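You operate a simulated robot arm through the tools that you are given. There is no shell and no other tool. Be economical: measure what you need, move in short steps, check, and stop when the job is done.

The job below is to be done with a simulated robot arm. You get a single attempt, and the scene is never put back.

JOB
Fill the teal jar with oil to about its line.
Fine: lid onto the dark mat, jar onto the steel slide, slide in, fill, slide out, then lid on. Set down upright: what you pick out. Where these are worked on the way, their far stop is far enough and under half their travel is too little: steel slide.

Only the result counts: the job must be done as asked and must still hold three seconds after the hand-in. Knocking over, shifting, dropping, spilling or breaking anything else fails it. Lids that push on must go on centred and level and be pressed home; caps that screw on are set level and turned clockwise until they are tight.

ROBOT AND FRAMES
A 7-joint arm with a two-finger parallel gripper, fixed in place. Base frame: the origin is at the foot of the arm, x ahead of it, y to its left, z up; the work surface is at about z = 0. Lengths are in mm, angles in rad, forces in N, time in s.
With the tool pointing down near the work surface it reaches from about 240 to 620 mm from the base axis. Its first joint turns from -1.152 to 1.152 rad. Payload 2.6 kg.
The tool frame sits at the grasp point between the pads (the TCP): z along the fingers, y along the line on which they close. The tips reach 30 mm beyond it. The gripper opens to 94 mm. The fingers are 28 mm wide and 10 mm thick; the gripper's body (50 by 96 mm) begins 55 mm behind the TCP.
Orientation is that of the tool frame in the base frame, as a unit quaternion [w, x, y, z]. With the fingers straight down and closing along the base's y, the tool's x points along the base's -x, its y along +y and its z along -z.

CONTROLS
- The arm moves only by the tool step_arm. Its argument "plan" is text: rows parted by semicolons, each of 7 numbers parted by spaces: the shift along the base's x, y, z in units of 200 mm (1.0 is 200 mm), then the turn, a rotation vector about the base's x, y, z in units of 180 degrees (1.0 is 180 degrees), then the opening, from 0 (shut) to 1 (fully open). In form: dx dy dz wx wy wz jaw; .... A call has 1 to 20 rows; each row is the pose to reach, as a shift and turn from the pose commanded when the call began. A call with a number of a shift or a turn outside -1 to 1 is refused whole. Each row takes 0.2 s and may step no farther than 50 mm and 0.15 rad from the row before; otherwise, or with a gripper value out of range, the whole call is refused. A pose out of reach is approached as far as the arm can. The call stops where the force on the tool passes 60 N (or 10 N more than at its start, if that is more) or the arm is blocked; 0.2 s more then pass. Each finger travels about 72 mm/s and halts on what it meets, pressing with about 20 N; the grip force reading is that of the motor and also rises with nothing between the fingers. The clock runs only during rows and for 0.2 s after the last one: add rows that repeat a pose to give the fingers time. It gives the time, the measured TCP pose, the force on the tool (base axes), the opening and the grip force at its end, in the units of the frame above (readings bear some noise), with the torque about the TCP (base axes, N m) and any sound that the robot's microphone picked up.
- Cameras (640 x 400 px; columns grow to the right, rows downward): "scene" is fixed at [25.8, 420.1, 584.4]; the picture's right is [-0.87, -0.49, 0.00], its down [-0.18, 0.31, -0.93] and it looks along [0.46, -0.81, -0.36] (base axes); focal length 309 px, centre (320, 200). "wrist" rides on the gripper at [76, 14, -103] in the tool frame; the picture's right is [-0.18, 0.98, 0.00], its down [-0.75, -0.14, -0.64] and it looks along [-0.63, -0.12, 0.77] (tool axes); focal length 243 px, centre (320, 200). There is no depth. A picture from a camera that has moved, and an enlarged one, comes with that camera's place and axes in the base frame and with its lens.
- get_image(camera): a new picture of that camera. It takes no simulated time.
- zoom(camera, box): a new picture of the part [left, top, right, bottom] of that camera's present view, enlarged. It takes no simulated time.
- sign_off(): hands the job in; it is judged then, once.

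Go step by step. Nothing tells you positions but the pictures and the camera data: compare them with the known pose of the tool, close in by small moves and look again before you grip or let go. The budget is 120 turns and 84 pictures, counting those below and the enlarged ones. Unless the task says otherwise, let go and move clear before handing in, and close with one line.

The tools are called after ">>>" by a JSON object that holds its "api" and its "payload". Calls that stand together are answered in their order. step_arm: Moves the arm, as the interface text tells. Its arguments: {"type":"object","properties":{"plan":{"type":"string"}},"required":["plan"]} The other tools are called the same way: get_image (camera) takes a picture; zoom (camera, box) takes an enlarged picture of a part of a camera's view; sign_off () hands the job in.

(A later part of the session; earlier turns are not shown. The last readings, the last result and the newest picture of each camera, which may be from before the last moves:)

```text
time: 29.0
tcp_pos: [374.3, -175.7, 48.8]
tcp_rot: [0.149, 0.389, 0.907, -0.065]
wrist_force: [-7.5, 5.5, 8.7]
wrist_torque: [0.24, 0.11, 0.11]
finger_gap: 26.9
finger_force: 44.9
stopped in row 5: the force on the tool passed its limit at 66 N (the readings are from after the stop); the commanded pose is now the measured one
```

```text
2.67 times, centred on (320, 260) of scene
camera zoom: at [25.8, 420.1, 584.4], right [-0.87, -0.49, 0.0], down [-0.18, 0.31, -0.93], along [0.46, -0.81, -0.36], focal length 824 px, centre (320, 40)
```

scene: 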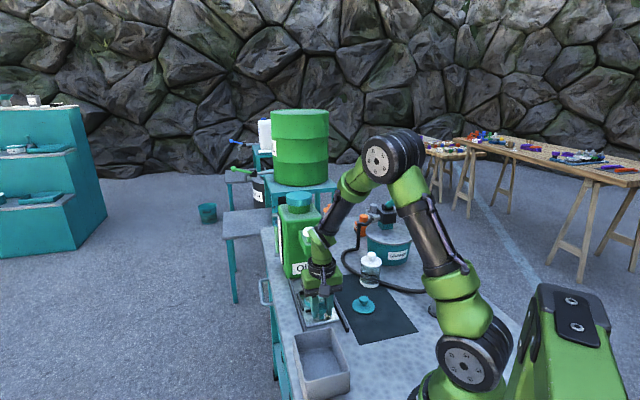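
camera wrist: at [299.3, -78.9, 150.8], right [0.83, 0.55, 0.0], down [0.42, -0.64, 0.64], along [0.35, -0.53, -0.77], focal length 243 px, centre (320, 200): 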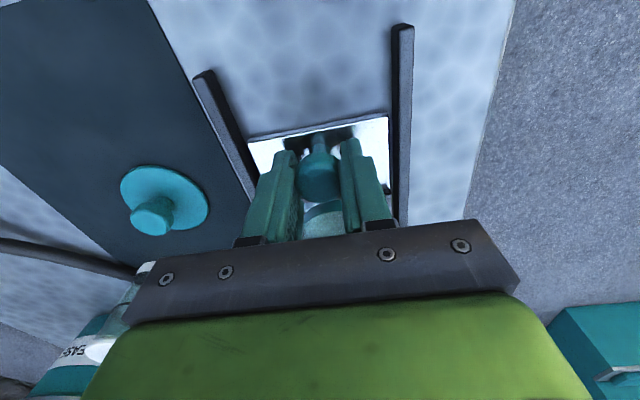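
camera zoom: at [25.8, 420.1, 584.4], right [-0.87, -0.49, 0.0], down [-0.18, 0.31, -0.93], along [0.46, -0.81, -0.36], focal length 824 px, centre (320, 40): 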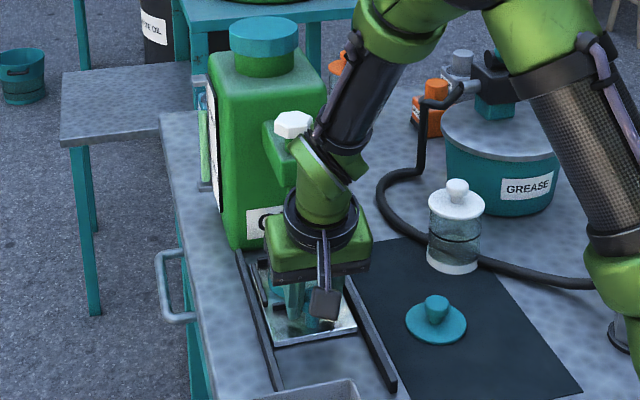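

Stopped at 66 N. The carriage has travelled about 80 mm; I'll check whether this is its far stop and whether the jar is under the spout.

>>> {"api": "get_image", "payload": {"camera": "wrist"}}

>>> {"api": "zoom", "payload": {"camera": "scene", "box": [280, 240, 350, 320]}}

```text
39 pictures are left
camera wrist: at [313.0, -90.1, 122.5], right [0.83, 0.55, 0.06], down [0.25, -0.46, 0.85], along [0.5, -0.69, -0.52], focal length 243 px, centre (320, 200)
```

wrist: 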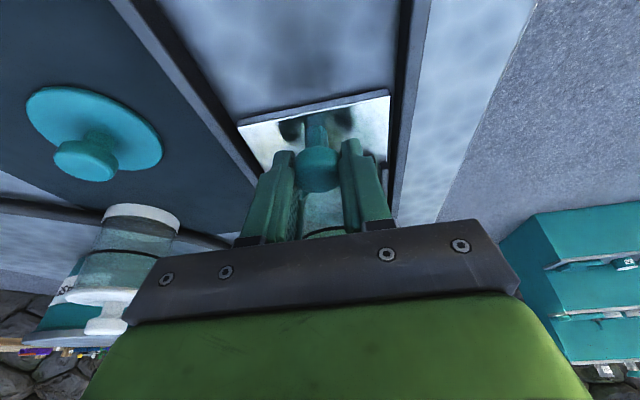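

```text
5.00 times, centred on (315, 280) of scene
camera zoom: at [25.8, 420.1, 584.4], right [-0.87, -0.49, 0.0], down [-0.18, 0.31, -0.93], along [0.46, -0.81, -0.36], focal length 1545 px, centre (345, -200)
```

zoom: 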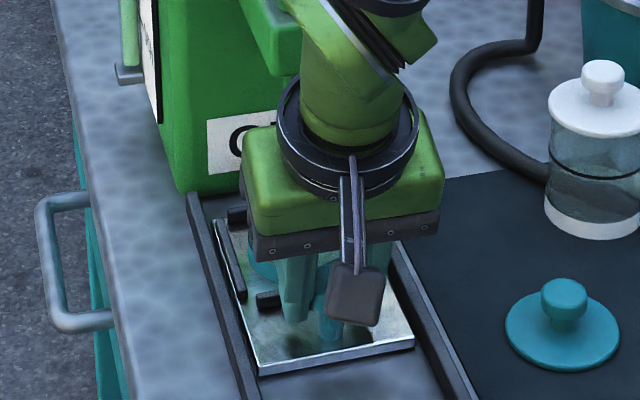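

The carriage corner moved about 80–85 mm, which agrees with the spout's estimated place. I'll release, back off along the tool axis, and look.

>>> {"api": "step_arm", "payload": {"plan": "0 0 0 0 0 0 0.3;0 0 0 0 0 0 0.5;0 0 0 0 0 0 0.55;-0.048 0.049 0.188 0 0 0 0.55;-0.095 0.098 0.376 0 0 0 0.55;-0.143 0.148 0.564 0 0 0 0.55;-0.19 0.2 0.75 0 0 0 0.55;-0.3 0.35 0.8 0 0 0 0.55;-0.45 0.45 0.85 0 0 0 0.55"}}

>>> {"api": "zoom", "payload": {"camera": "scene", "box": [265, 195, 365, 315]}}

>>> {"api": "get_image", "payload": {"camera": "wrist"}}

```text
time: 31.0
tcp_pos: [285.3, -89.4, 222.5]
tcp_rot: [0.151, 0.388, 0.907, -0.066]
wrist_force: [0.2, -0.4, 0.9]
wrist_torque: [0.01, -0.02, -0.01]
finger_gap: 51.5
finger_force: 0.0
```

```text
3.33 times, centred on (315, 255) of scene
camera zoom: at [25.8, 420.1, 584.4], right [-0.87, -0.49, 0.0], down [-0.18, 0.31, -0.93], along [0.46, -0.81, -0.36], focal length 1030 px, centre (337, 17)
```

zoom: 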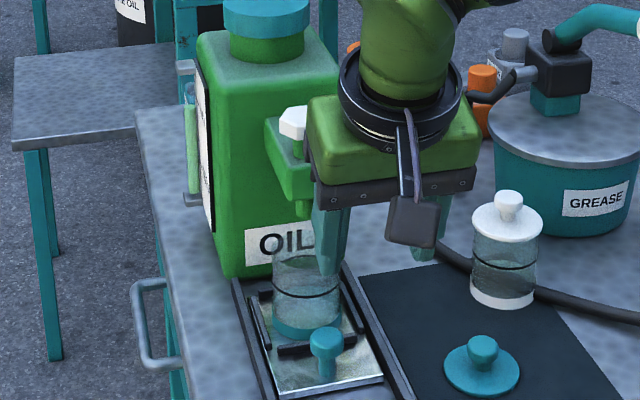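

```text
36 pictures are left
camera wrist: at [223.3, -2.1, 295.5], right [0.83, 0.55, 0.06], down [0.25, -0.46, 0.85], along [0.5, -0.69, -0.52], focal length 243 px, centre (320, 200)
```

wrist: 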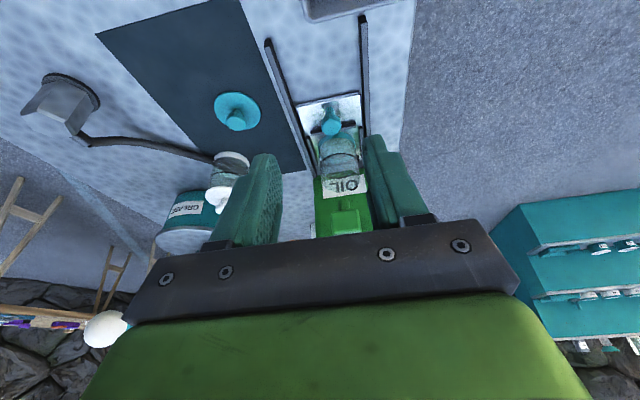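

The jar looks to be under the spout. I'll straighten the hand and move high above the valve to measure it.

>>> {"api": "step_arm", "payload": {"plan": "0 0 0.15 0.025 0.0244 0 0.55;0 0 0.3 0.05 0.0488 0 0.7;0.08 -0.085 0.45 0.0758 0.0732 0 0.8;0.2 -0.21 0.5 0.0758 0.0732 0 0.8;0.36 -0.36 0.5 0.0758 0.0732 0 0.8;0.52 -0.53 0.5 0.0758 0.0732 0 0.8;0.62 -0.65 0.5 0.0758 0.0732 0 0.8;0.62 -0.65 0.5 0.0758 0.0732 0 0.8"}}

>>> {"api": "zoom", "payload": {"camera": "scene", "box": [270, 205, 350, 305]}}

>>> {"api": "get_image", "payload": {"camera": "wrist"}}

```text
time: 32.8
tcp_pos: [408.4, -216.5, 321.4]
tcp_rot: [-0.001, 0.393, 0.919, -0.002]
wrist_force: [-0.1, 0.3, 0.2]
wrist_torque: [0.02, -0.02, -0.06]
finger_gap: 75.0
finger_force: 0.0
```

```text
4.00 times, centred on (310, 255) of scene
camera zoom: at [25.8, 420.1, 584.4], right [-0.87, -0.49, 0.0], down [-0.18, 0.31, -0.93], along [0.46, -0.81, -0.36], focal length 1236 px, centre (360, -20)
```

zoom: 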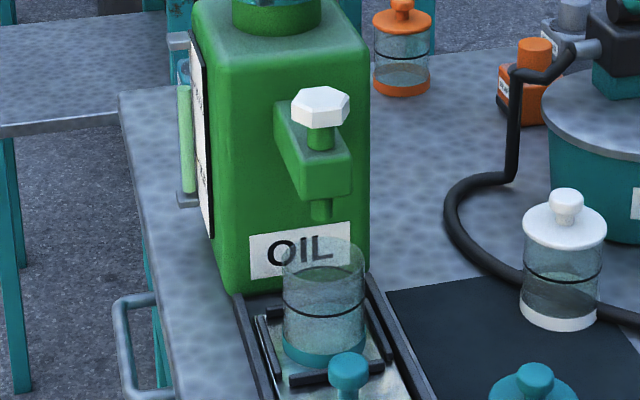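

```text
34 pictures are left
camera wrist: at [368.1, -150.5, 424.1], right [0.84, 0.55, 0.0], down [0.42, -0.64, 0.64], along [0.35, -0.54, -0.77], focal length 243 px, centre (320, 200)
```

wrist: 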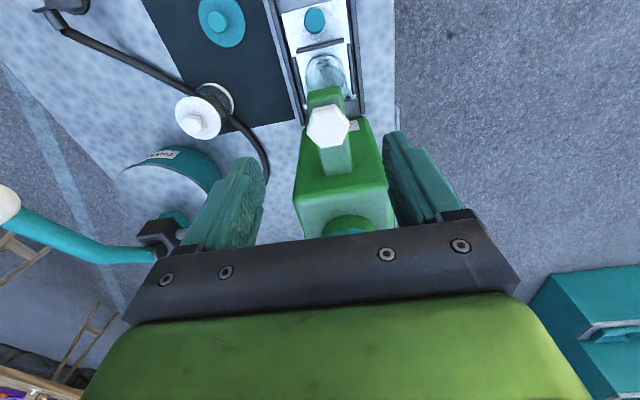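

The jar sits under the spout. The hex valve knob is at about (426, -228), top z about 198. I'll zoom in for its orientation and its clearance to the can.

>>> {"api": "zoom", "payload": {"camera": "wrist", "box": [270, 50, 410, 240]}}

>>> {"api": "zoom", "payload": {"camera": "scene", "box": [290, 210, 345, 290]}}

```text
2.11 times, centred on (340, 145) of wrist
camera zoom: at [368.1, -150.5, 424.1], right [0.84, 0.55, 0.0], down [0.42, -0.64, 0.64], along [0.35, -0.54, -0.77], focal length 511 px, centre (278, 316)
```

zoom: 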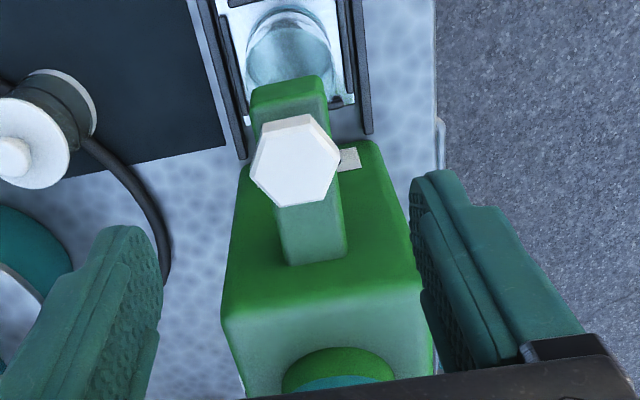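

```text
5.00 times, centred on (318, 250) of scene
camera zoom: at [25.8, 420.1, 584.4], right [-0.87, -0.49, 0.0], down [-0.18, 0.31, -0.93], along [0.46, -0.81, -0.36], focal length 1545 px, centre (332, -50)
```

zoom: 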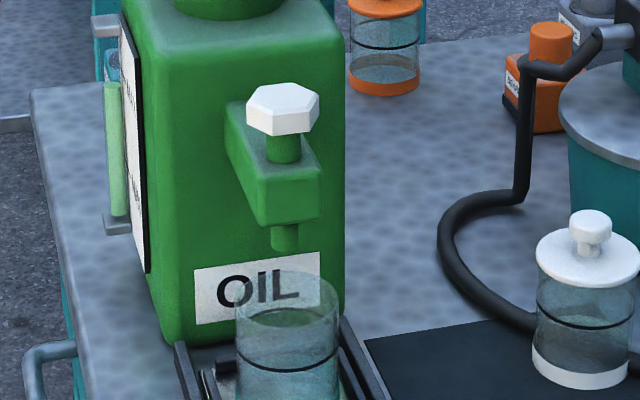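

The can face is about 75 mm behind the valve, so there is room to turn. The hex flats are 30° off the hand, so I'll turn -30° while coming down to just above it.

>>> {"api": "step_arm", "payload": {"plan": "0.03 -0.02 -0.1 0 0 -0.042 0.8;0.06 -0.04 -0.2 0 0 -0.084 0.8;0.086 -0.054 -0.3 0 0 -0.126 0.7;0.086 -0.054 -0.37 0 0 -0.167 0.65;0.086 -0.054 -0.37 0 0 -0.167 0.65"}}

>>> {"api": "get_image", "payload": {"camera": "wrist"}}

>>> {"api": "zoom", "payload": {"camera": "scene", "box": [270, 185, 350, 285]}}

```text
time: 34.0
tcp_pos: [429.1, -226.5, 243.7]
tcp_rot: [-0.002, 0.618, 0.786, -0.002]
wrist_force: [-0.2, 0.7, 0.9]
wrist_torque: [0.02, -0.02, -0.04]
finger_gap: 61.1
finger_force: 0.1
```

```text
31 pictures are left
camera wrist: at [425.6, -148.8, 346.8], right [1.0, 0.05, 0.0], down [0.04, -0.77, 0.64], along [0.03, -0.64, -0.77], focal length 243 px, centre (320, 200)
```

wrist: 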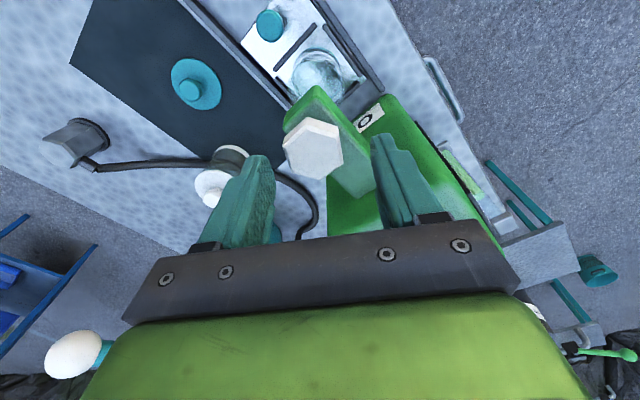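

```text
4.00 times, centred on (310, 235) of scene
camera zoom: at [25.8, 420.1, 584.4], right [-0.87, -0.49, 0.0], down [-0.18, 0.31, -0.93], along [0.46, -0.81, -0.36], focal length 1236 px, centre (360, 60)
```

zoom: 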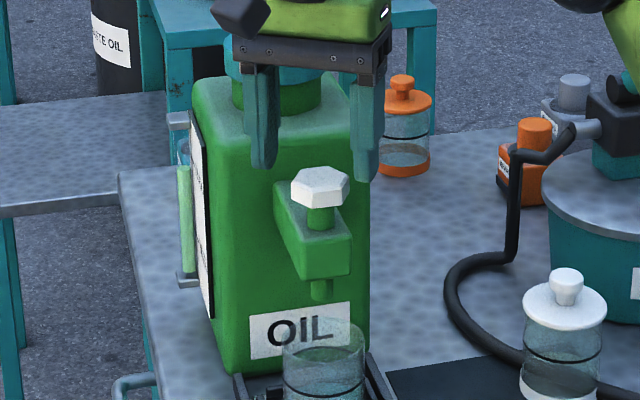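

The hex is centred between the fingers at (425, -227). I'll descend and grip it.

>>> {"api": "step_arm", "payload": {"plan": "0 -0.003 -0.07 0 0 0 0.65;0 -0.003 -0.14 0 0 0 0.65;0 -0.003 -0.14 0 0 0 0.5;0 -0.003 -0.14 0 0 0 0.35;0 -0.003 -0.14 0 0 0 0.25;0 -0.003 -0.14 0 0 0 0.25"}}

>>> {"api": "zoom", "payload": {"camera": "wrist", "box": [220, 60, 440, 250]}}

>>> {"api": "zoom", "payload": {"camera": "scene", "box": [270, 185, 350, 305]}}

```text
time: 35.4
tcp_pos: [425.4, -228.8, 215.8]
tcp_rot: [-0.003, 0.621, 0.784, -0.004]
wrist_force: [-38.8, 3.2, 0.9]
wrist_torque: [0.08, 0.33, -0.03]
finger_gap: 36.7
finger_force: 45.0
```

```text
2.11 times, centred on (330, 155) of wrist
camera zoom: at [423.3, -151.5, 320.1], right [1.0, 0.05, -0.01], down [0.04, -0.77, 0.64], along [0.02, -0.64, -0.77], focal length 511 px, centre (299, 295)
```

zoom: 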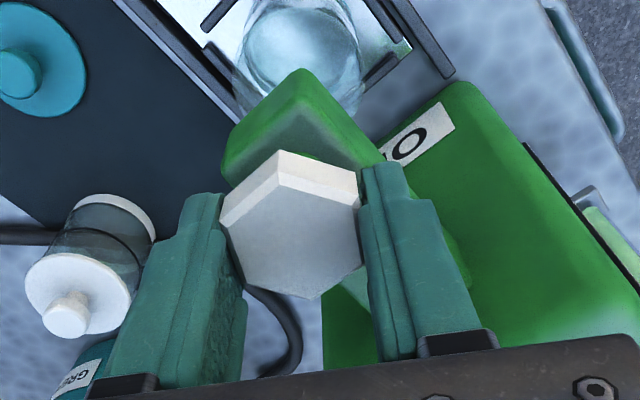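

```text
3.33 times, centred on (310, 245) of scene
camera zoom: at [25.7, 420.1, 584.4], right [-0.87, -0.49, 0.0], down [-0.18, 0.31, -0.93], along [0.46, -0.81, -0.36], focal length 1030 px, centre (353, 50)
```

zoom: 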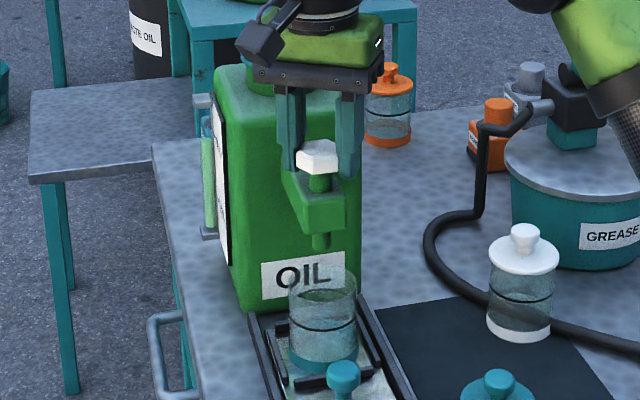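

The valve is gripped on its flats, with the spout over the jar. I'll relieve the sideways load and turn counter-clockwise about 20°.

>>> {"api": "step_arm", "payload": {"plan": "-0.014 0 0 0 0 0 0.25;-0.014 0 0 0 0 0.037 0.25;-0.014 0 0 0 0 0.074 0.25;-0.014 0 0 0 0 0.111 0.25"}}

>>> {"api": "zoom", "payload": {"camera": "scene", "box": [270, 205, 350, 305]}}

```text
time: 36.4
tcp_pos: [423.9, -227.1, 218.8]
tcp_rot: [0.0, 0.471, 0.882, 0.001]
wrist_force: [-0.5, 0.8, -3.9]
wrist_torque: [0.22, 0.07, -1.12]
finger_gap: 36.3
finger_force: 45.5
```

```text
4.00 times, centred on (310, 255) of scene
camera zoom: at [25.8, 420.1, 584.4], right [-0.87, -0.49, 0.0], down [-0.18, 0.31, -0.93], along [0.46, -0.81, -0.36], focal length 1236 px, centre (360, -20)
```

zoom: 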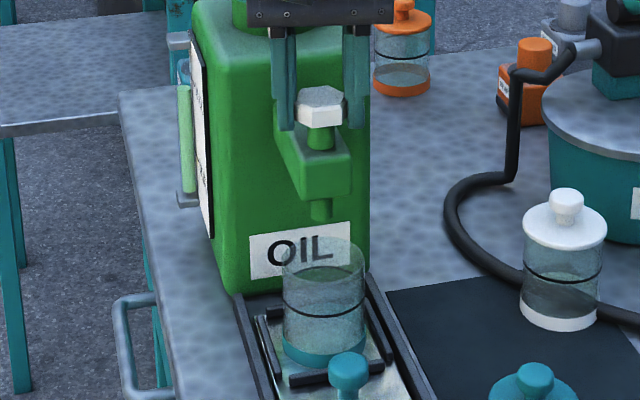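

The knob turned with some resistance, but there's no flow yet. I'll turn another 15°.

>>> {"api": "step_arm", "payload": {"plan": "0 0 0 0 0 0.042 0.25;0 0 0 0 0 0.083 0.25"}}

>>> {"api": "zoom", "payload": {"camera": "scene", "box": [290, 215, 345, 305]}}

```text
time: 37.0
tcp_pos: [425.1, -226.1, 216.7]
tcp_rot: [0.001, 0.352, 0.936, -0.001]
wrist_force: [8.3, 2.0, -0.5]
wrist_torque: [0.14, -0.08, -0.62]
finger_gap: 36.5
finger_force: 44.9
```

```text
4.44 times, centred on (318, 260) of scene
camera zoom: at [25.8, 420.1, 584.4], right [-0.87, -0.49, 0.0], down [-0.18, 0.31, -0.93], along [0.46, -0.81, -0.36], focal length 1373 px, centre (331, -67)
```

zoom: 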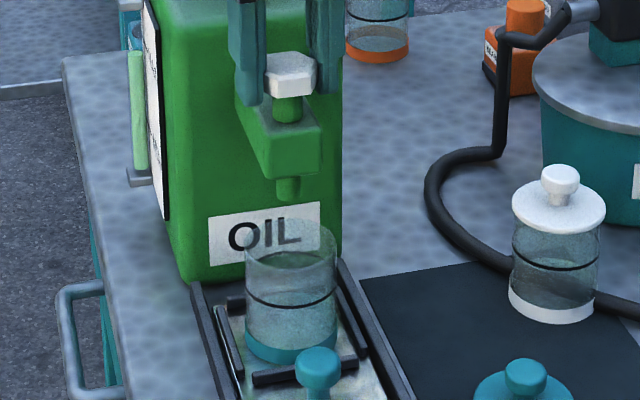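

Still no flow. I'll keep turning counter-clockwise in 15° stages.

>>> {"api": "step_arm", "payload": {"plan": "0 0 0 0 0 0.042 0.25;0 0 0 0 0 0.083 0.25"}}

>>> {"api": "zoom", "payload": {"camera": "scene", "box": [290, 215, 345, 305]}}

```text
time: 37.6
tcp_pos: [423.9, -225.3, 218.1]
tcp_rot: [0.0, 0.229, 0.973, 0.0]
wrist_force: [11.9, 9.0, 0.4]
wrist_torque: [0.3, -0.06, -1.11]
finger_gap: 36.3
finger_force: 45.0
```

```text
4.44 times, centred on (318, 260) of scene
camera zoom: at [25.8, 420.1, 584.4], right [-0.87, -0.49, 0.0], down [-0.18, 0.31, -0.93], along [0.46, -0.81, -0.36], focal length 1373 px, centre (331, -67)
```

zoom: 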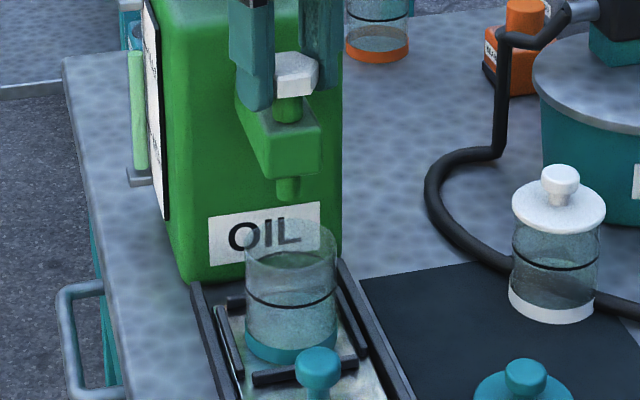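

Turned 50° with no flow yet. I'll add another 30°, checking for sound.

>>> {"api": "step_arm", "payload": {"plan": "0 0 0 0 0 0.042 0.25;0 0 0 0 0 0.083 0.25;0 0 0 0 0 0.125 0.25;0 0 0 0 0 0.1667 0.25"}}

>>> {"api": "zoom", "payload": {"camera": "scene", "box": [290, 215, 345, 305]}}

```text
time: 38.6
tcp_pos: [424.0, -227.6, 217.6]
tcp_rot: [0.001, -0.03, 1.0, 0.0]
wrist_force: [6.1, 18.1, 1.5]
wrist_torque: [0.24, -0.02, -1.09]
finger_gap: 35.8
finger_force: 45.1
```

```text
4.44 times, centred on (318, 260) of scene
camera zoom: at [25.8, 420.1, 584.4], right [-0.87, -0.49, 0.0], down [-0.18, 0.31, -0.93], along [0.46, -0.81, -0.36], focal length 1373 px, centre (331, -67)
```

zoom: 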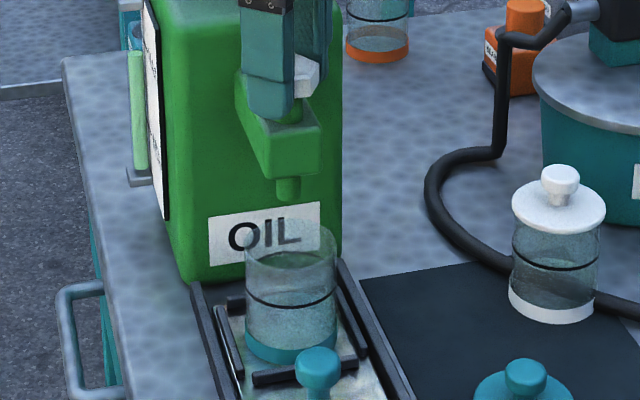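

No flow at 84° and the resistance is steady. I'll turn 40° further, nudging to relieve the side load.

>>> {"api": "step_arm", "payload": {"plan": "0 0.006 0 0 0 0.044 0.25;0 0.006 0 0 0 0.088 0.25;0 0.006 0 0 0 0.132 0.25;0 0.006 0 0 0 0.176 0.25;0 0.006 0 0 0 0.22 0.25;0 0.006 0 0 0 0.22 0.25"}}

>>> {"api": "zoom", "payload": {"camera": "scene", "box": [290, 215, 345, 305]}}

```text
time: 40.0
tcp_pos: [423.4, -227.0, 218.2]
tcp_rot: [0.0, -0.367, 0.93, -0.001]
wrist_force: [-6.2, 13.0, 0.1]
wrist_torque: [0.68, -0.28, -0.37]
finger_gap: 36.7
finger_force: 45.1
```

```text
4.44 times, centred on (318, 260) of scene
camera zoom: at [25.8, 420.1, 584.4], right [-0.87, -0.49, 0.0], down [-0.18, 0.31, -0.93], along [0.46, -0.81, -0.36], focal length 1373 px, centre (331, -67)
```

zoom: 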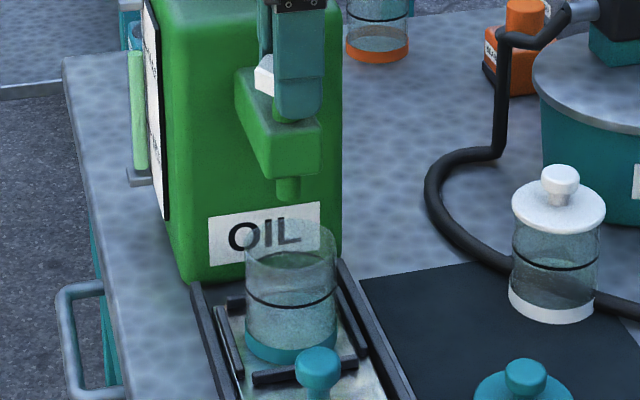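

Still no oil at 124°, though the hex turns with the fingers. I'll keep going another 45°.

>>> {"api": "step_arm", "payload": {"plan": "-0.002 0.004 0 0 0 0.045 0.25;-0.002 0.004 0 0 0 0.09 0.25;-0.002 0.004 0 0 0 0.135 0.25;-0.002 0.004 0 0 0 0.18 0.25;-0.002 0.004 0 0 0 0.225 0.25;-0.002 0.004 0 0 0 0.25 0.25;-0.002 0.004 0 0 0 0.25 0.25"}}

>>> {"api": "zoom", "payload": {"camera": "scene", "box": [270, 205, 350, 305]}}

```text
time: 41.6
tcp_pos: [423.9, -226.6, 215.6]
tcp_rot: [0.001, -0.698, 0.717, -0.003]
wrist_force: [11.6, -5.3, -1.0]
wrist_torque: [0.29, -0.05, 0.06]
finger_gap: 35.8
finger_force: 45.1
```

```text
4.00 times, centred on (310, 255) of scene
camera zoom: at [25.8, 420.1, 584.4], right [-0.87, -0.49, 0.0], down [-0.18, 0.31, -0.93], along [0.46, -0.81, -0.36], focal length 1236 px, centre (360, -20)
```

zoom: 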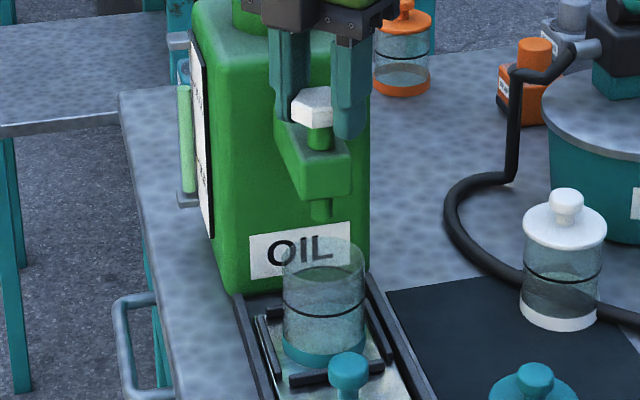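

No obvious stream after 169°. I'll look closely at the spout, jar and gauge before trying anything else.

>>> {"api": "zoom", "payload": {"camera": "scene", "box": [300, 240, 335, 300]}}

>>> {"api": "zoom", "payload": {"camera": "scene", "box": [268, 195, 348, 265]}}

```text
6.67 times, centred on (318, 270) of scene
camera zoom: at [25.8, 420.1, 584.4], right [-0.87, -0.49, 0.0], down [-0.18, 0.31, -0.93], along [0.46, -0.81, -0.36], focal length 2060 px, centre (337, -267)
```

zoom: 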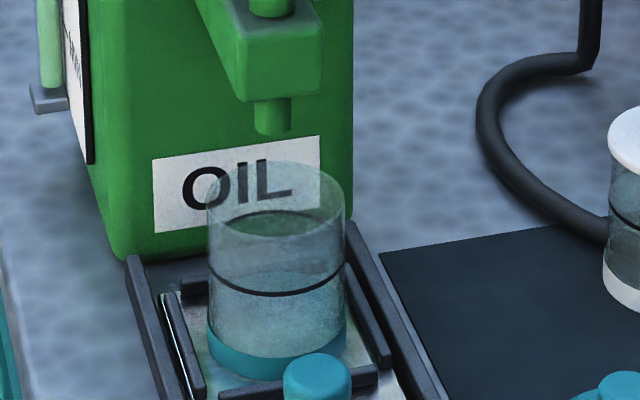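

```text
5.71 times, centred on (308, 230) of scene
camera zoom: at [25.8, 420.1, 584.4], right [-0.87, -0.49, 0.0], down [-0.18, 0.31, -0.93], along [0.46, -0.81, -0.36], focal length 1766 px, centre (389, 29)
```

zoom: 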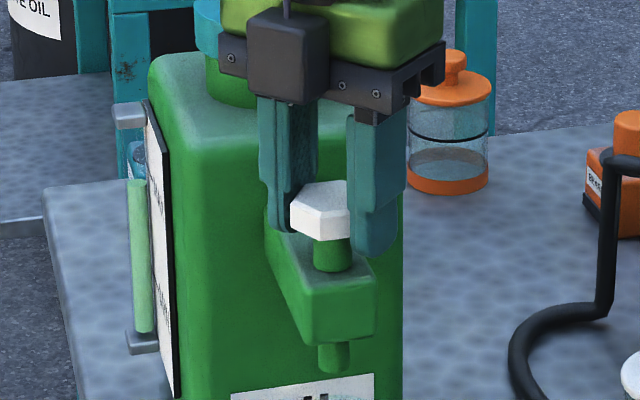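

There's a placard on the side of the can that may give instructions. I'll zoom in on it.

>>> {"api": "zoom", "payload": {"camera": "scene", "box": [278, 208, 302, 268]}}

```text
6.67 times, centred on (290, 238) of scene
camera zoom: at [25.8, 420.1, 584.4], right [-0.87, -0.49, 0.0], down [-0.18, 0.31, -0.93], along [0.46, -0.81, -0.36], focal length 2060 px, centre (520, -53)
```

zoom: 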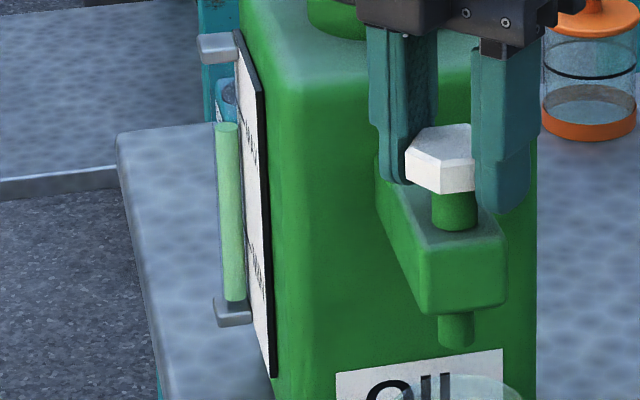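

The placard is only a gauge scale. I'll continue counter-clockwise, another 45°, in case the tap opens late.

>>> {"api": "step_arm", "payload": {"plan": "0 0 0 0 0 0.045 0.25;0 0 0 0 0 0.09 0.25;0 0 0 0 0 0.135 0.25;0 0 0 0 0 0.18 0.25;0 0 0 0 0 0.225 0.25;0 0 0 0 0 0.25 0.25;0 0 0 0 0 0.25 0.25"}}

>>> {"api": "zoom", "payload": {"camera": "scene", "box": [270, 205, 350, 305]}}

```text
time: 43.2
tcp_pos: [422.7, -224.9, 216.4]
tcp_rot: [-0.004, 0.918, -0.397, 0.0]
wrist_force: [2.7, 6.9, 1.4]
wrist_torque: [0.35, 0.03, -0.19]
finger_gap: 36.6
finger_force: 45.3
```

```text
4.00 times, centred on (310, 255) of scene
camera zoom: at [25.8, 420.1, 584.4], right [-0.87, -0.49, 0.0], down [-0.18, 0.31, -0.93], along [0.46, -0.81, -0.36], focal length 1236 px, centre (360, -20)
```

zoom: 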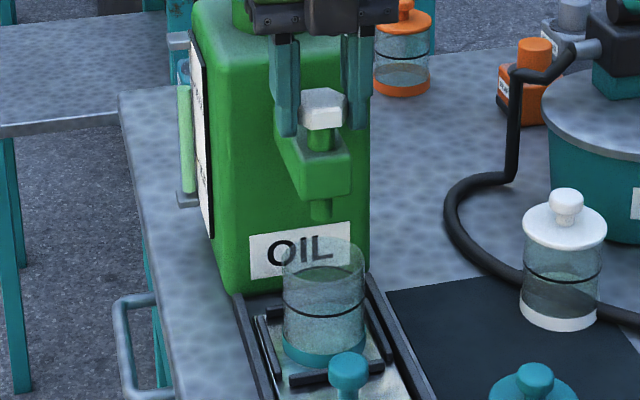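

Nothing at 214°. The knob turns freely this way without a stop, so I'll wind it back and test the clockwise side.

>>> {"api": "step_arm", "payload": {"plan": "0 0 0 0 0 -0.047 0.25;0 0 0 0 0 -0.094 0.25;0 0 0 0 0 -0.141 0.25;0 0 0 0 0 -0.188 0.25;0 0 0 0 0 -0.235 0.25;0 0 0 0 0 -0.282 0.25;0 0 0 0 0 -0.329 0.25;0 0 0 0 0 -0.376 0.25;0 0 0 0 0 -0.423 0.25;0 0 0 0 0 -0.47 0.25;0 0 0 0 0 -0.517 0.25;0 0 0 0 0 -0.564 0.25;0 0 0 0 0 -0.611 0.25;0 0 0 0 0 -0.658 0.25;0 0 0 0 0 -0.705 0.25;0 0 0 0 0 -0.752 0.25;0 0 0 0 0 -0.799 0.25;0 0 0 0 0 -0.846 0.25;0 0 0 0 0 -0.893 0.25;0 0 0 0 0 -0.94 0.25"}}

```text
time: 47.4
tcp_pos: [422.6, -225.2, 217.2]
tcp_rot: [-0.001, 0.309, 0.951, -0.002]
wrist_force: [1.0, 4.8, 0.0]
wrist_torque: [0.02, -0.1, 0.99]
finger_gap: 36.2
finger_force: 44.9
```

>>> {"api": "step_arm", "payload": {"plan": "0 0 0 0 0 -0.046 0.25;0 0 0 0 0 -0.092 0.25;0 0 0 0 0 -0.138 0.25;0 0 0 0 0 -0.184 0.25;0 0 0 0 0 -0.23 0.25;0 0 0 0 0 -0.276 0.25;0 0 0 0 0 -0.322 0.25;0 0 0 0 0 -0.36 0.25"}}

>>> {"api": "zoom", "payload": {"camera": "scene", "box": [290, 215, 345, 305]}}

```text
time: 49.2
tcp_pos: [422.4, -225.0, 218.0]
tcp_rot: [0.0, 0.77, 0.639, 0.001]
wrist_force: [23.9, 4.7, 0.0]
wrist_torque: [-0.05, -0.27, 0.83]
finger_gap: 36.7
finger_force: 45.0
```

```text
4.44 times, centred on (318, 260) of scene
camera zoom: at [25.8, 420.1, 584.4], right [-0.87, -0.49, 0.0], down [-0.18, 0.31, -0.93], along [0.46, -0.81, -0.36], focal length 1373 px, centre (331, -67)
```

zoom: 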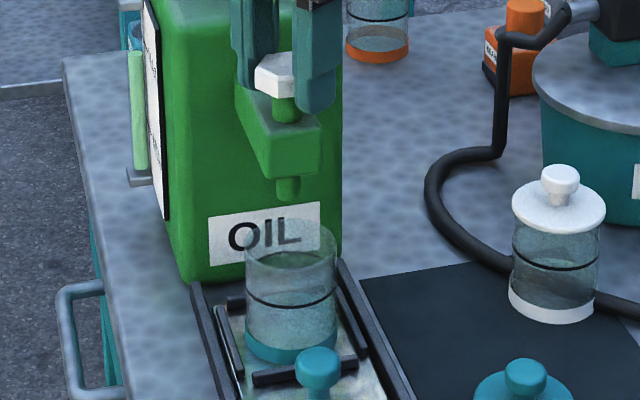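

There's no stop clockwise either, so turning may not be the action. I'll test a gentle press down on the knob.

>>> {"api": "step_arm", "payload": {"plan": "0.006 0.001 0 0 0 0 0.25;0.006 0.001 -0.01 0 0 0 0.25;0.006 0.001 -0.02 0 0 0 0.25;0.006 0.001 -0.02 0 0 0 0.25"}}

```text
time: 50.2
tcp_pos: [425.0, -226.1, 212.9]
tcp_rot: [-0.002, 0.771, 0.637, 0.0]
wrist_force: [16.9, 8.3, 1.7]
wrist_torque: [0.05, -0.32, 0.11]
finger_gap: 36.2
finger_force: 45.0
```

It went down 4 mm with almost no force. I'll look to see whether the knob moved with the fingers.

>>> {"api": "zoom", "payload": {"camera": "scene", "box": [290, 215, 345, 305]}}

```text
4.44 times, centred on (318, 260) of scene
camera zoom: at [25.8, 420.1, 584.4], right [-0.87, -0.49, 0.0], down [-0.18, 0.31, -0.93], along [0.46, -0.81, -0.36], focal length 1373 px, centre (331, -67)
```

zoom: 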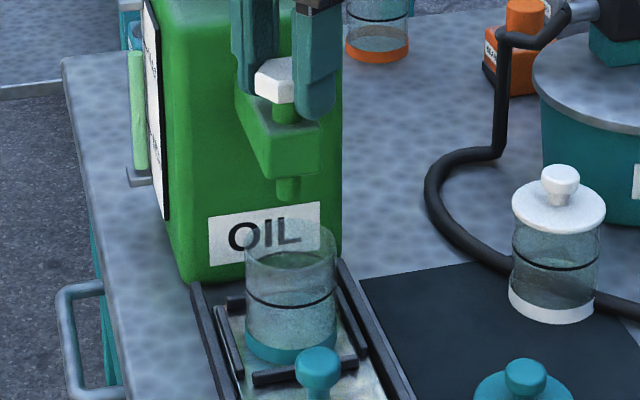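

The knob went down with the fingers, so this is a press tap. I'll press a bit deeper.

>>> {"api": "step_arm", "payload": {"plan": "0.003 0.003 -0.01 0 0 0 0.25;0.003 0.003 -0.02 0 0 0 0.25;0.003 0.003 -0.02 0 0 0 0.25"}}

```text
time: 51.0
tcp_pos: [423.7, -224.6, 209.8]
tcp_rot: [-0.002, 0.771, 0.637, -0.001]
wrist_force: [15.9, 6.1, 4.0]
wrist_torque: [0.43, -0.33, -0.01]
finger_gap: 36.4
finger_force: 45.2
```

>>> {"api": "step_arm", "payload": {"plan": "0.004 0.003 -0.01 0 0 0 0.25;0.004 0.003 -0.015 0 0 0 0.25;0.004 0.003 -0.015 0 0 0 0.25"}}

>>> {"api": "zoom", "payload": {"camera": "scene", "box": [290, 215, 345, 305]}}

```text
time: 51.8
tcp_pos: [424.6, -224.4, 206.6]
tcp_rot: [-0.002, 0.771, 0.637, -0.002]
wrist_force: [3.2, 8.2, 3.5]
wrist_torque: [0.36, -0.25, 0.16]
finger_gap: 36.5
finger_force: 44.7
heard: click
```

```text
4.44 times, centred on (318, 260) of scene
camera zoom: at [25.8, 420.1, 584.4], right [-0.87, -0.49, 0.0], down [-0.18, 0.31, -0.93], along [0.46, -0.81, -0.36], focal length 1373 px, centre (331, -67)
```

zoom: 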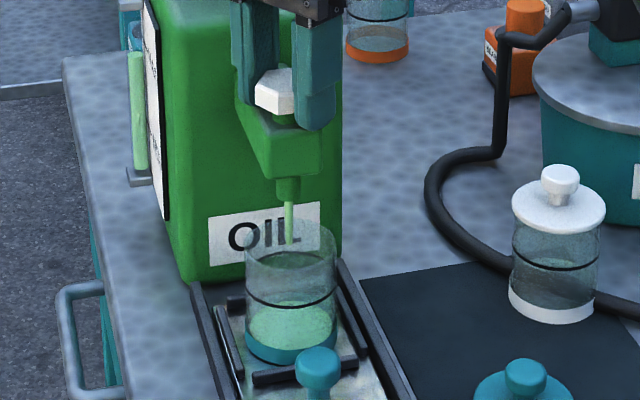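

Click: oil is flowing and the jar is already about a third of the way to the line. I'll lift the knob at once to test shut-off.

>>> {"api": "step_arm", "payload": {"plan": "0 0 0.045 0 0 0 0.25"}}

>>> {"api": "zoom", "payload": {"camera": "scene", "box": [290, 215, 345, 305]}}

```text
time: 52.2
tcp_pos: [425.4, -226.2, 214.6]
tcp_rot: [0.0, 0.771, 0.637, -0.002]
wrist_force: [6.6, -0.2, 1.5]
wrist_torque: [0.83, -0.2, 0.04]
finger_gap: 36.7
finger_force: 44.6
```

```text
4.44 times, centred on (318, 260) of scene
camera zoom: at [25.8, 420.1, 584.4], right [-0.87, -0.49, 0.0], down [-0.18, 0.31, -0.93], along [0.46, -0.81, -0.36], focal length 1373 px, centre (331, -67)
```

zoom: 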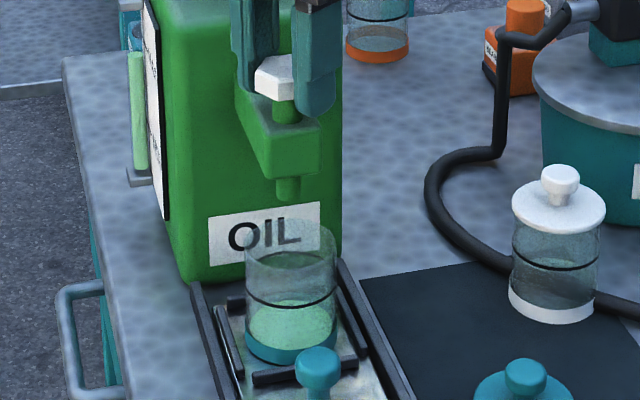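

Lifting shuts it off, with no drip. The level is roughly a third of the way up, so I'll give a pulse of about 0.6 s and remeasure.

>>> {"api": "step_arm", "payload": {"plan": "0 0 -0.047 0 0 0 0.25;0 0 -0.047 0 0 0 0.25;0 0 -0.047 0 0 0 0.25;0 0 -0.047 0 0 0 0.25;0 0 0 0 0 0 0.25"}}

>>> {"api": "zoom", "payload": {"camera": "scene", "box": [302, 260, 332, 300]}}

```text
time: 53.4
tcp_pos: [423.8, -225.7, 216.1]
tcp_rot: [-0.002, 0.771, 0.637, -0.003]
wrist_force: [-11.7, -1.3, 1.6]
wrist_torque: [-0.73, 0.36, -0.07]
finger_gap: 36.5
finger_force: 44.4
heard: click
```

```text
10.00 times, centred on (317, 280) of scene
camera zoom: at [25.8, 420.1, 584.4], right [-0.87, -0.49, 0.0], down [-0.18, 0.31, -0.93], along [0.46, -0.81, -0.36], focal length 3090 px, centre (350, -600)
```

zoom: 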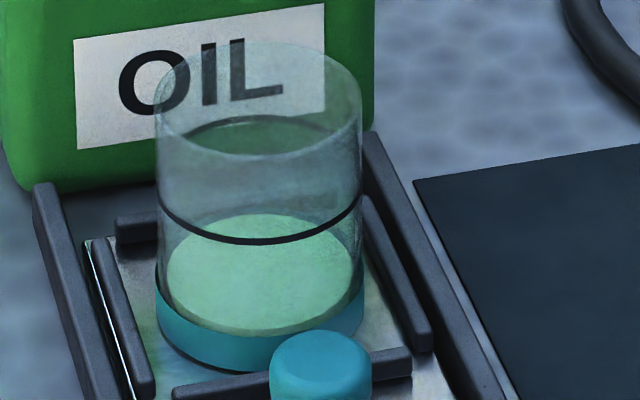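

The surface is still about 27 mm under the line and the rate is about 4–5 mm/s. I'll hold for about 3 s and remeasure.

>>> {"api": "step_arm", "payload": {"plan": "0 0 -0.047 0 0 0 0.25;0 0 -0.047 0 0 0 0.25;0 0 -0.047 0 0 0 0.25;0 0 -0.047 0 0 0 0.25;0 0 -0.047 0 0 0 0.25;0 0 -0.047 0 0 0 0.25;0 0 -0.047 0 0 0 0.25;0 0 -0.047 0 0 0 0.25;0 0 -0.047 0 0 0 0.25;0 0 -0.047 0 0 0 0.25;0 0 -0.047 0 0 0 0.25;0 0 -0.047 0 0 0 0.25;0 0 -0.047 0 0 0 0.25;0 0 -0.047 0 0 0 0.25;0 0 0 0 0 0 0.25"}}

>>> {"api": "zoom", "payload": {"camera": "scene", "box": [302, 260, 332, 300]}}

```text
time: 56.6
tcp_pos: [424.6, -225.1, 216.2]
tcp_rot: [0.001, 0.771, 0.637, -0.003]
wrist_force: [-26.7, -4.7, 0.6]
wrist_torque: [0.24, 0.29, 0.08]
finger_gap: 36.8
finger_force: 44.7
heard: click
```

```text
10.00 times, centred on (317, 280) of scene
camera zoom: at [25.7, 420.1, 584.4], right [-0.87, -0.49, 0.0], down [-0.18, 0.31, -0.93], along [0.46, -0.81, -0.36], focal length 3090 px, centre (350, -600)
```

zoom: 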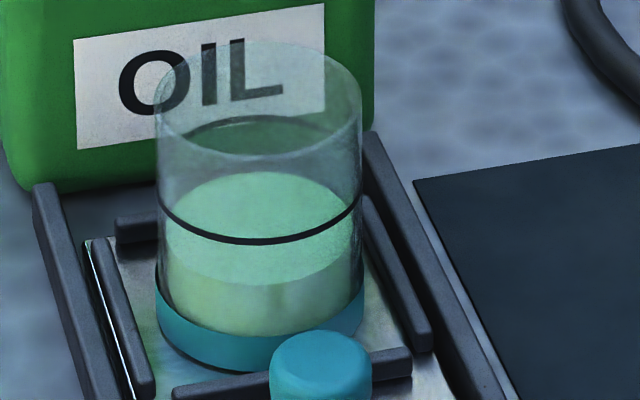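

The last pulse raised the surface by about 45 px, and about 48 px remain to the line. The same pulse again should bring it to the line.

>>> {"api": "step_arm", "payload": {"plan": "-0.006 -0.001 -0.047 0 0 0 0.25;-0.006 -0.001 -0.047 0 0 0 0.25;-0.006 -0.001 -0.047 0 0 0 0.25;-0.006 -0.001 -0.047 0 0 0 0.25;-0.006 -0.001 -0.047 0 0 0 0.25;-0.006 -0.001 -0.047 0 0 0 0.25;-0.006 -0.001 -0.047 0 0 0 0.25;-0.006 -0.001 -0.047 0 0 0 0.25;-0.006 -0.001 -0.047 0 0 0 0.25;-0.006 -0.001 -0.047 0 0 0 0.25;-0.006 -0.001 -0.047 0 0 0 0.25;-0.006 -0.001 -0.047 0 0 0 0.25;-0.006 -0.001 -0.047 0 0 0 0.25;-0.006 -0.001 -0.047 0 0 0 0.25;-0.006 -0.001 0 0 0 0 0.25"}}

>>> {"api": "zoom", "payload": {"camera": "scene", "box": [302, 260, 332, 300]}}

```text
time: 59.8
tcp_pos: [425.6, -225.0, 215.2]
tcp_rot: [-0.002, 0.77, 0.638, -0.002]
wrist_force: [-0.8, 0.2, 1.8]
wrist_torque: [-0.18, -0.06, 0.16]
finger_gap: 36.7
finger_force: 45.1
heard: click
```

```text
10.00 times, centred on (317, 280) of scene
camera zoom: at [25.8, 420.1, 584.4], right [-0.87, -0.49, 0.0], down [-0.18, 0.31, -0.93], along [0.46, -0.81, -0.36], focal length 3090 px, centre (350, -600)
```

zoom: 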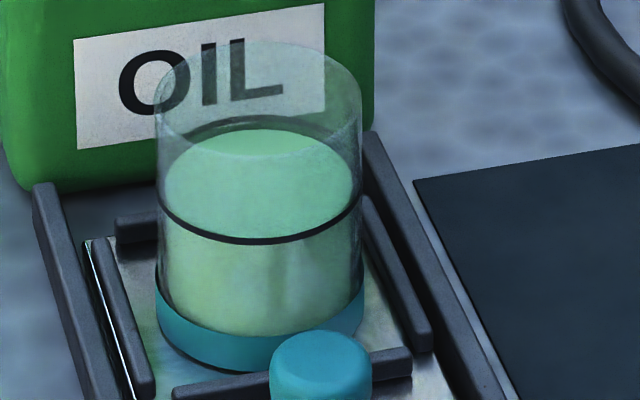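

The oil is at the line and the flow has stopped. I'll release the tap, rise, and swing back toward the slide knob.

>>> {"api": "step_arm", "payload": {"plan": "0 0 0 0 0 0 0.4;0 0 0 0 0 0 0.6;0 0 0 0 0 0 0.65;0 0 0.2 0 0 0 0.65;0 0 0.4 0 0 0 0.65;-0.06 0.06 0.45 0 0 0.044 0.65;-0.14 0.14 0.45 0 0 0.088 0.65;-0.22 0.22 0.45 0 0 0.132 0.65;-0.3 0.3 0.4 0 0 0.176 0.55;-0.38 0.38 0.35 0 0 0.22 0.55;-0.4425 0.4475 0.3 0 0 0.264 0.55;-0.4425 0.4475 0.25 0 0 0.3044 0.55;-0.4425 0.4475 0.25 0 0 0.3044 0.55"}}

```text
time: 62.6
tcp_pos: [334.4, -136.3, 263.2]
tcp_rot: [0.0, 0.391, 0.92, -0.002]
wrist_force: [0.4, 1.0, 0.3]
wrist_torque: [0.02, 0.0, 0.0]
finger_gap: 52.0
finger_force: 0.0
```

Now I'll lean the hand back 20°, come down partway, and locate the slide knob.

>>> {"api": "step_arm", "payload": {"plan": "0 0 -0.1 -0.027 -0.026 0 0.55;0 0 -0.2 -0.054 -0.052 0 0.55;0 0 -0.33 -0.08 -0.077 0 0.55;0 0 -0.33 -0.08 -0.077 0 0.55"}}

>>> {"api": "get_image", "payload": {"camera": "wrist"}}

```text
time: 63.6
tcp_pos: [338.6, -135.0, 197.7]
tcp_rot: [0.16, 0.386, 0.906, -0.07]
wrist_force: [0.5, 0.3, -0.1]
wrist_torque: [-0.01, 0.02, 0.02]
finger_gap: 51.7
finger_force: 0.0
```

```text
10 pictures are left
camera wrist: at [275.1, -47.9, 269.0], right [0.83, 0.56, 0.06], down [0.24, -0.45, 0.86], along [0.51, -0.7, -0.5], focal length 243 px, centre (320, 200)
```

wrist: 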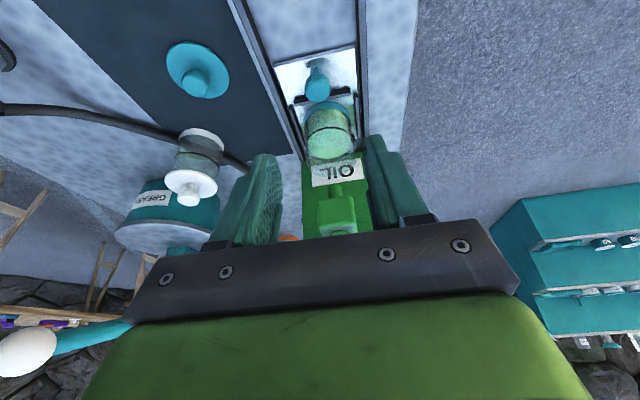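

The knob is at about (375, -177). I'll descend along the tilted axis and grip it.

>>> {"api": "step_arm", "payload": {"plan": "0.045 -0.048 -0.185 0 0 0 0.55;0.09 -0.096 -0.37 0 0 0 0.55;0.135 -0.144 -0.555 0 0 0 0.55;0.18 -0.193 -0.74 0 0 0 0.55;0.18 -0.193 -0.74 0 0 0 0.4;0.18 -0.193 -0.74 0 0 0 0.25;0.18 -0.193 -0.74 0 0 0 0.15;0.18 -0.193 -0.74 0 0 0 0.15"}}

```text
time: 65.4
tcp_pos: [371.2, -173.8, 49.0]
tcp_rot: [0.16, 0.383, 0.907, -0.068]
wrist_force: [14.9, 13.3, -13.7]
wrist_torque: [-0.63, -0.91, 0.22]
finger_gap: 26.5
finger_force: 44.8
```

The knob is held. I'll draw the slide out slowly, with a gentle start and end, for 80 mm.

>>> {"api": "step_arm", "payload": {"plan": "-0.001 0.0132 0 0 0 0 0.15;-0.0114 0.024 0 0 0 0 0.15;-0.0253 0.0384 0 0 0 0 0.15;-0.0427 0.0563 0 0 0 0 0.15;-0.06 0.0743 0 0 0 0 0.15;-0.0774 0.0923 0 0 0 0 0.15;-0.0948 0.1103 0 0 0 0 0.15;-0.1122 0.1282 0 0 0 0 0.15;-0.1295 0.1462 0 0 0 0 0.15;-0.1469 0.1642 0 0 0 0 0.15;-0.1643 0.1822 0 0 0 0 0.15;-0.1817 0.2001 0 0 0 0 0.15;-0.199 0.2181 0 0 0 0 0.15;-0.2164 0.2361 0 0 0 0 0.15;-0.2338 0.2541 0 0 0 0 0.15;-0.2477 0.2684 0 0 0 0 0.15;-0.2581 0.2792 0 0 0 0 0.15;-0.265 0.2864 0 0 0 0 0.15;-0.2685 0.29 0 0 0 0 0.15;-0.272 0.2936 0 0 0 0 0.15"}}

```text
time: 69.6
tcp_pos: [316.0, -117.4, 51.3]
tcp_rot: [0.159, 0.388, 0.905, -0.071]
wrist_force: [-23.4, -23.2, -1.3]
wrist_torque: [-0.73, -0.87, 0.02]
finger_gap: 26.4
finger_force: 45.3
```

Drawn out 79 mm. I'll creep the rest of the way to the outer stop.

>>> {"api": "step_arm", "payload": {"plan": "-0.008 -0.008 0 0 0 0 0.15;-0.0132 -0.0026 0 0 0 0 0.15;-0.0184 0.0028 0 0 0 0 0.15;-0.0236 0.0082 0 0 0 0 0.15;-0.0288 0.0136 0 0 0 0 0.15;-0.0323 0.0172 0 0 0 0 0.15;-0.0358 0.0208 0 0 0 0 0.15;-0.0358 0.0208 0 0 0 0 0.15"}}

>>> {"api": "get_image", "payload": {"camera": "scene"}}

```text
time: 71.4
tcp_pos: [311.9, -113.4, 51.6]
tcp_rot: [0.162, 0.387, 0.905, -0.071]
wrist_force: [2.9, -35.1, -22.1]
wrist_torque: [-0.14, -0.28, 0.42]
finger_gap: 26.3
finger_force: 44.9
```

```text
9 pictures are left
```

scene: 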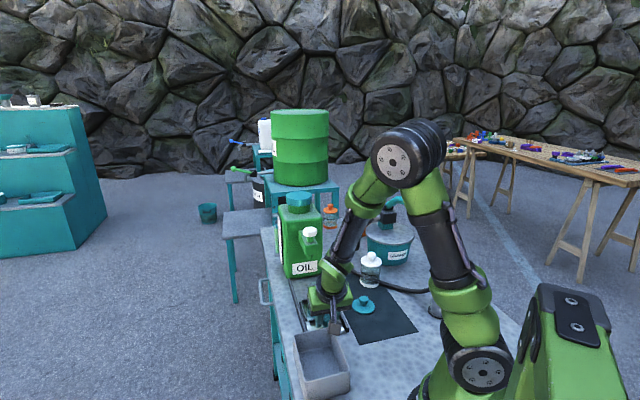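

The slide is back at its outer stop. I'll release, back off, straighten the hand, and go above the lid on the mat.

>>> {"api": "step_arm", "payload": {"plan": "0.003 -0.003 0 0 0 0 0.25;0.003 -0.003 0 0 0 0 0.45;0.003 -0.003 0 0 0 0 0.55;-0.044 0.045 0.188 0 0 0 0.55;-0.092 0.094 0.376 0 0 0 0.55;-0.14 0.143 0.564 0 0 0 0.55;-0.18 0.19 0.7 0.027 0.026 0 0.55;-0.18 0.1 0.72 0.054 0.052 0 0.55;-0.19 -0.1 0.72 0.08 0.077 0 0.55;-0.2 -0.3 0.72 0.08 0.077 0 0.55;-0.22 -0.5 0.72 0.08 0.077 0 0.55;-0.23 -0.67 0.72 0.08 0.077 0 0.6;-0.23 -0.67 0.55 0.08 0.077 0 0.7;-0.23 -0.67 0.45 0.08 0.077 0 0.7;-0.23 -0.67 0.45 0.08 0.077 0 0.7"}}

>>> {"api": "get_image", "payload": {"camera": "wrist"}}

```text
time: 74.6
tcp_pos: [262.1, -243.3, 140.8]
tcp_rot: [0.0, 0.391, 0.92, -0.002]
wrist_force: [0.9, -0.1, 0.3]
wrist_torque: [0.03, -0.01, -0.01]
finger_gap: 65.9
finger_force: 0.1
```

```text
8 pictures are left
camera wrist: at [220.7, -178.5, 244.0], right [0.84, 0.55, 0.0], down [0.42, -0.64, 0.64], along [0.35, -0.54, -0.77], focal length 243 px, centre (320, 200)
```

wrist: 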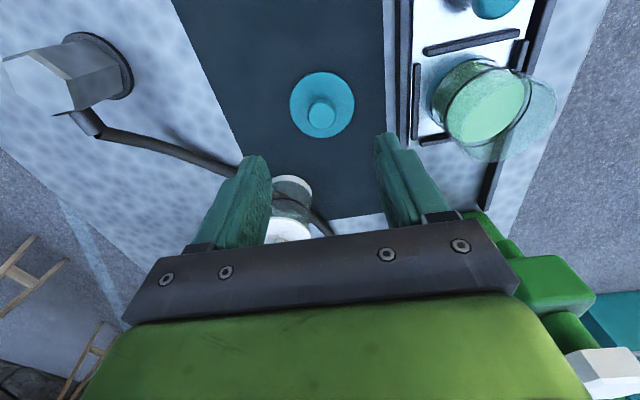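

The lid knob is at about (267, -247). I'll centre on it, descend, and grip.

>>> {"api": "step_arm", "payload": {"plan": "0.02 -0.0215 -0.12 0 0 0 0.6;0.02 -0.0215 -0.3 0 0 0 0.6;0.02 -0.0215 -0.44 0 0 0 0.6;0.02 -0.0215 -0.485 0 0 0 0.6;0.02 -0.0215 -0.485 0 0 0 0.4;0.02 -0.0215 -0.485 0 0 0 0.2;0.02 -0.0215 -0.485 0 0 0 0.1;0.02 -0.0215 -0.485 0 0 0 0.1"}}

```text
time: 76.4
tcp_pos: [269.7, -248.9, 42.6]
tcp_rot: [0.0, 0.392, 0.92, -0.001]
wrist_force: [0.0, 0.3, -0.8]
wrist_torque: [0.0, -0.02, -0.01]
finger_gap: 23.4
finger_force: 19.9
```

The lid is gripped. I'll lift it and carry it above the jar.

>>> {"api": "step_arm", "payload": {"plan": "0 0 0.1 0 0 0 0.1;0 0 0.3 0 0 0 0.1;0 0 0.5 0 0 0 0.1;0.1 0.08 0.55 0 0 0 0.1;0.25 0.2 0.55 0 0 0 0.1;0.38 0.31 0.55 0 0 0 0.1;0.4925 0.4065 0.55 0 0 0 0.1;0.4925 0.4065 0.49 0 0 0 0.1;0.4925 0.4065 0.49 0 0 0 0.1"}}

>>> {"api": "zoom", "payload": {"camera": "scene", "box": [285, 245, 355, 325]}}

>>> {"api": "zoom", "payload": {"camera": "wrist", "box": [240, 40, 420, 220]}}

```text
time: 78.4
tcp_pos: [368.1, -167.5, 140.1]
tcp_rot: [-0.001, 0.391, 0.92, -0.002]
wrist_force: [-0.4, -0.2, -0.5]
wrist_torque: [0.01, -0.03, 0.01]
finger_gap: 23.6
finger_force: 19.6
```

```text
5.00 times, centred on (320, 285) of scene
camera zoom: at [25.8, 420.1, 584.4], right [-0.87, -0.49, 0.0], down [-0.18, 0.31, -0.93], along [0.46, -0.81, -0.36], focal length 1545 px, centre (320, -225)
```

zoom: 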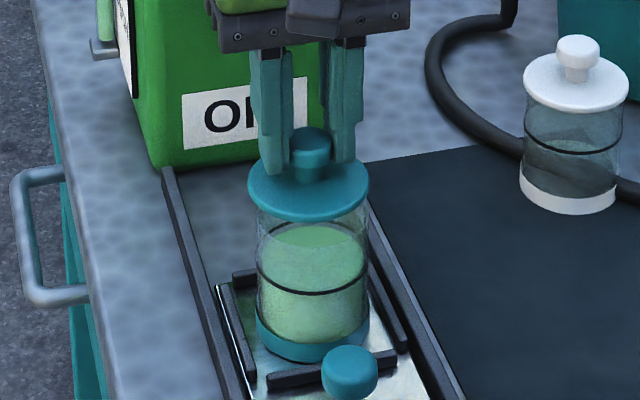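

```text
2.22 times, centred on (330, 130) of wrist
camera zoom: at [326.2, -102.3, 244.6], right [0.84, 0.55, 0.0], down [0.42, -0.64, 0.64], along [0.35, -0.54, -0.77], focal length 539 px, centre (298, 356)
```

zoom: 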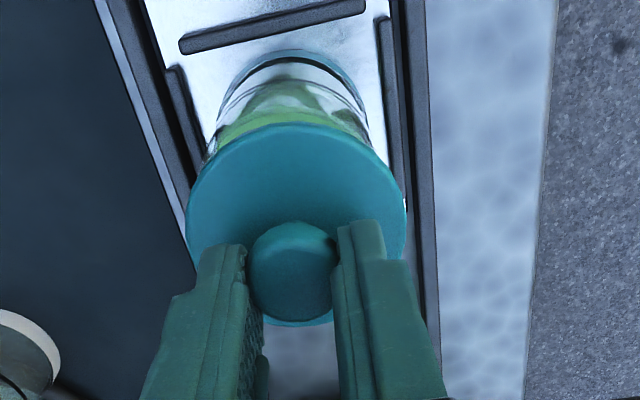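

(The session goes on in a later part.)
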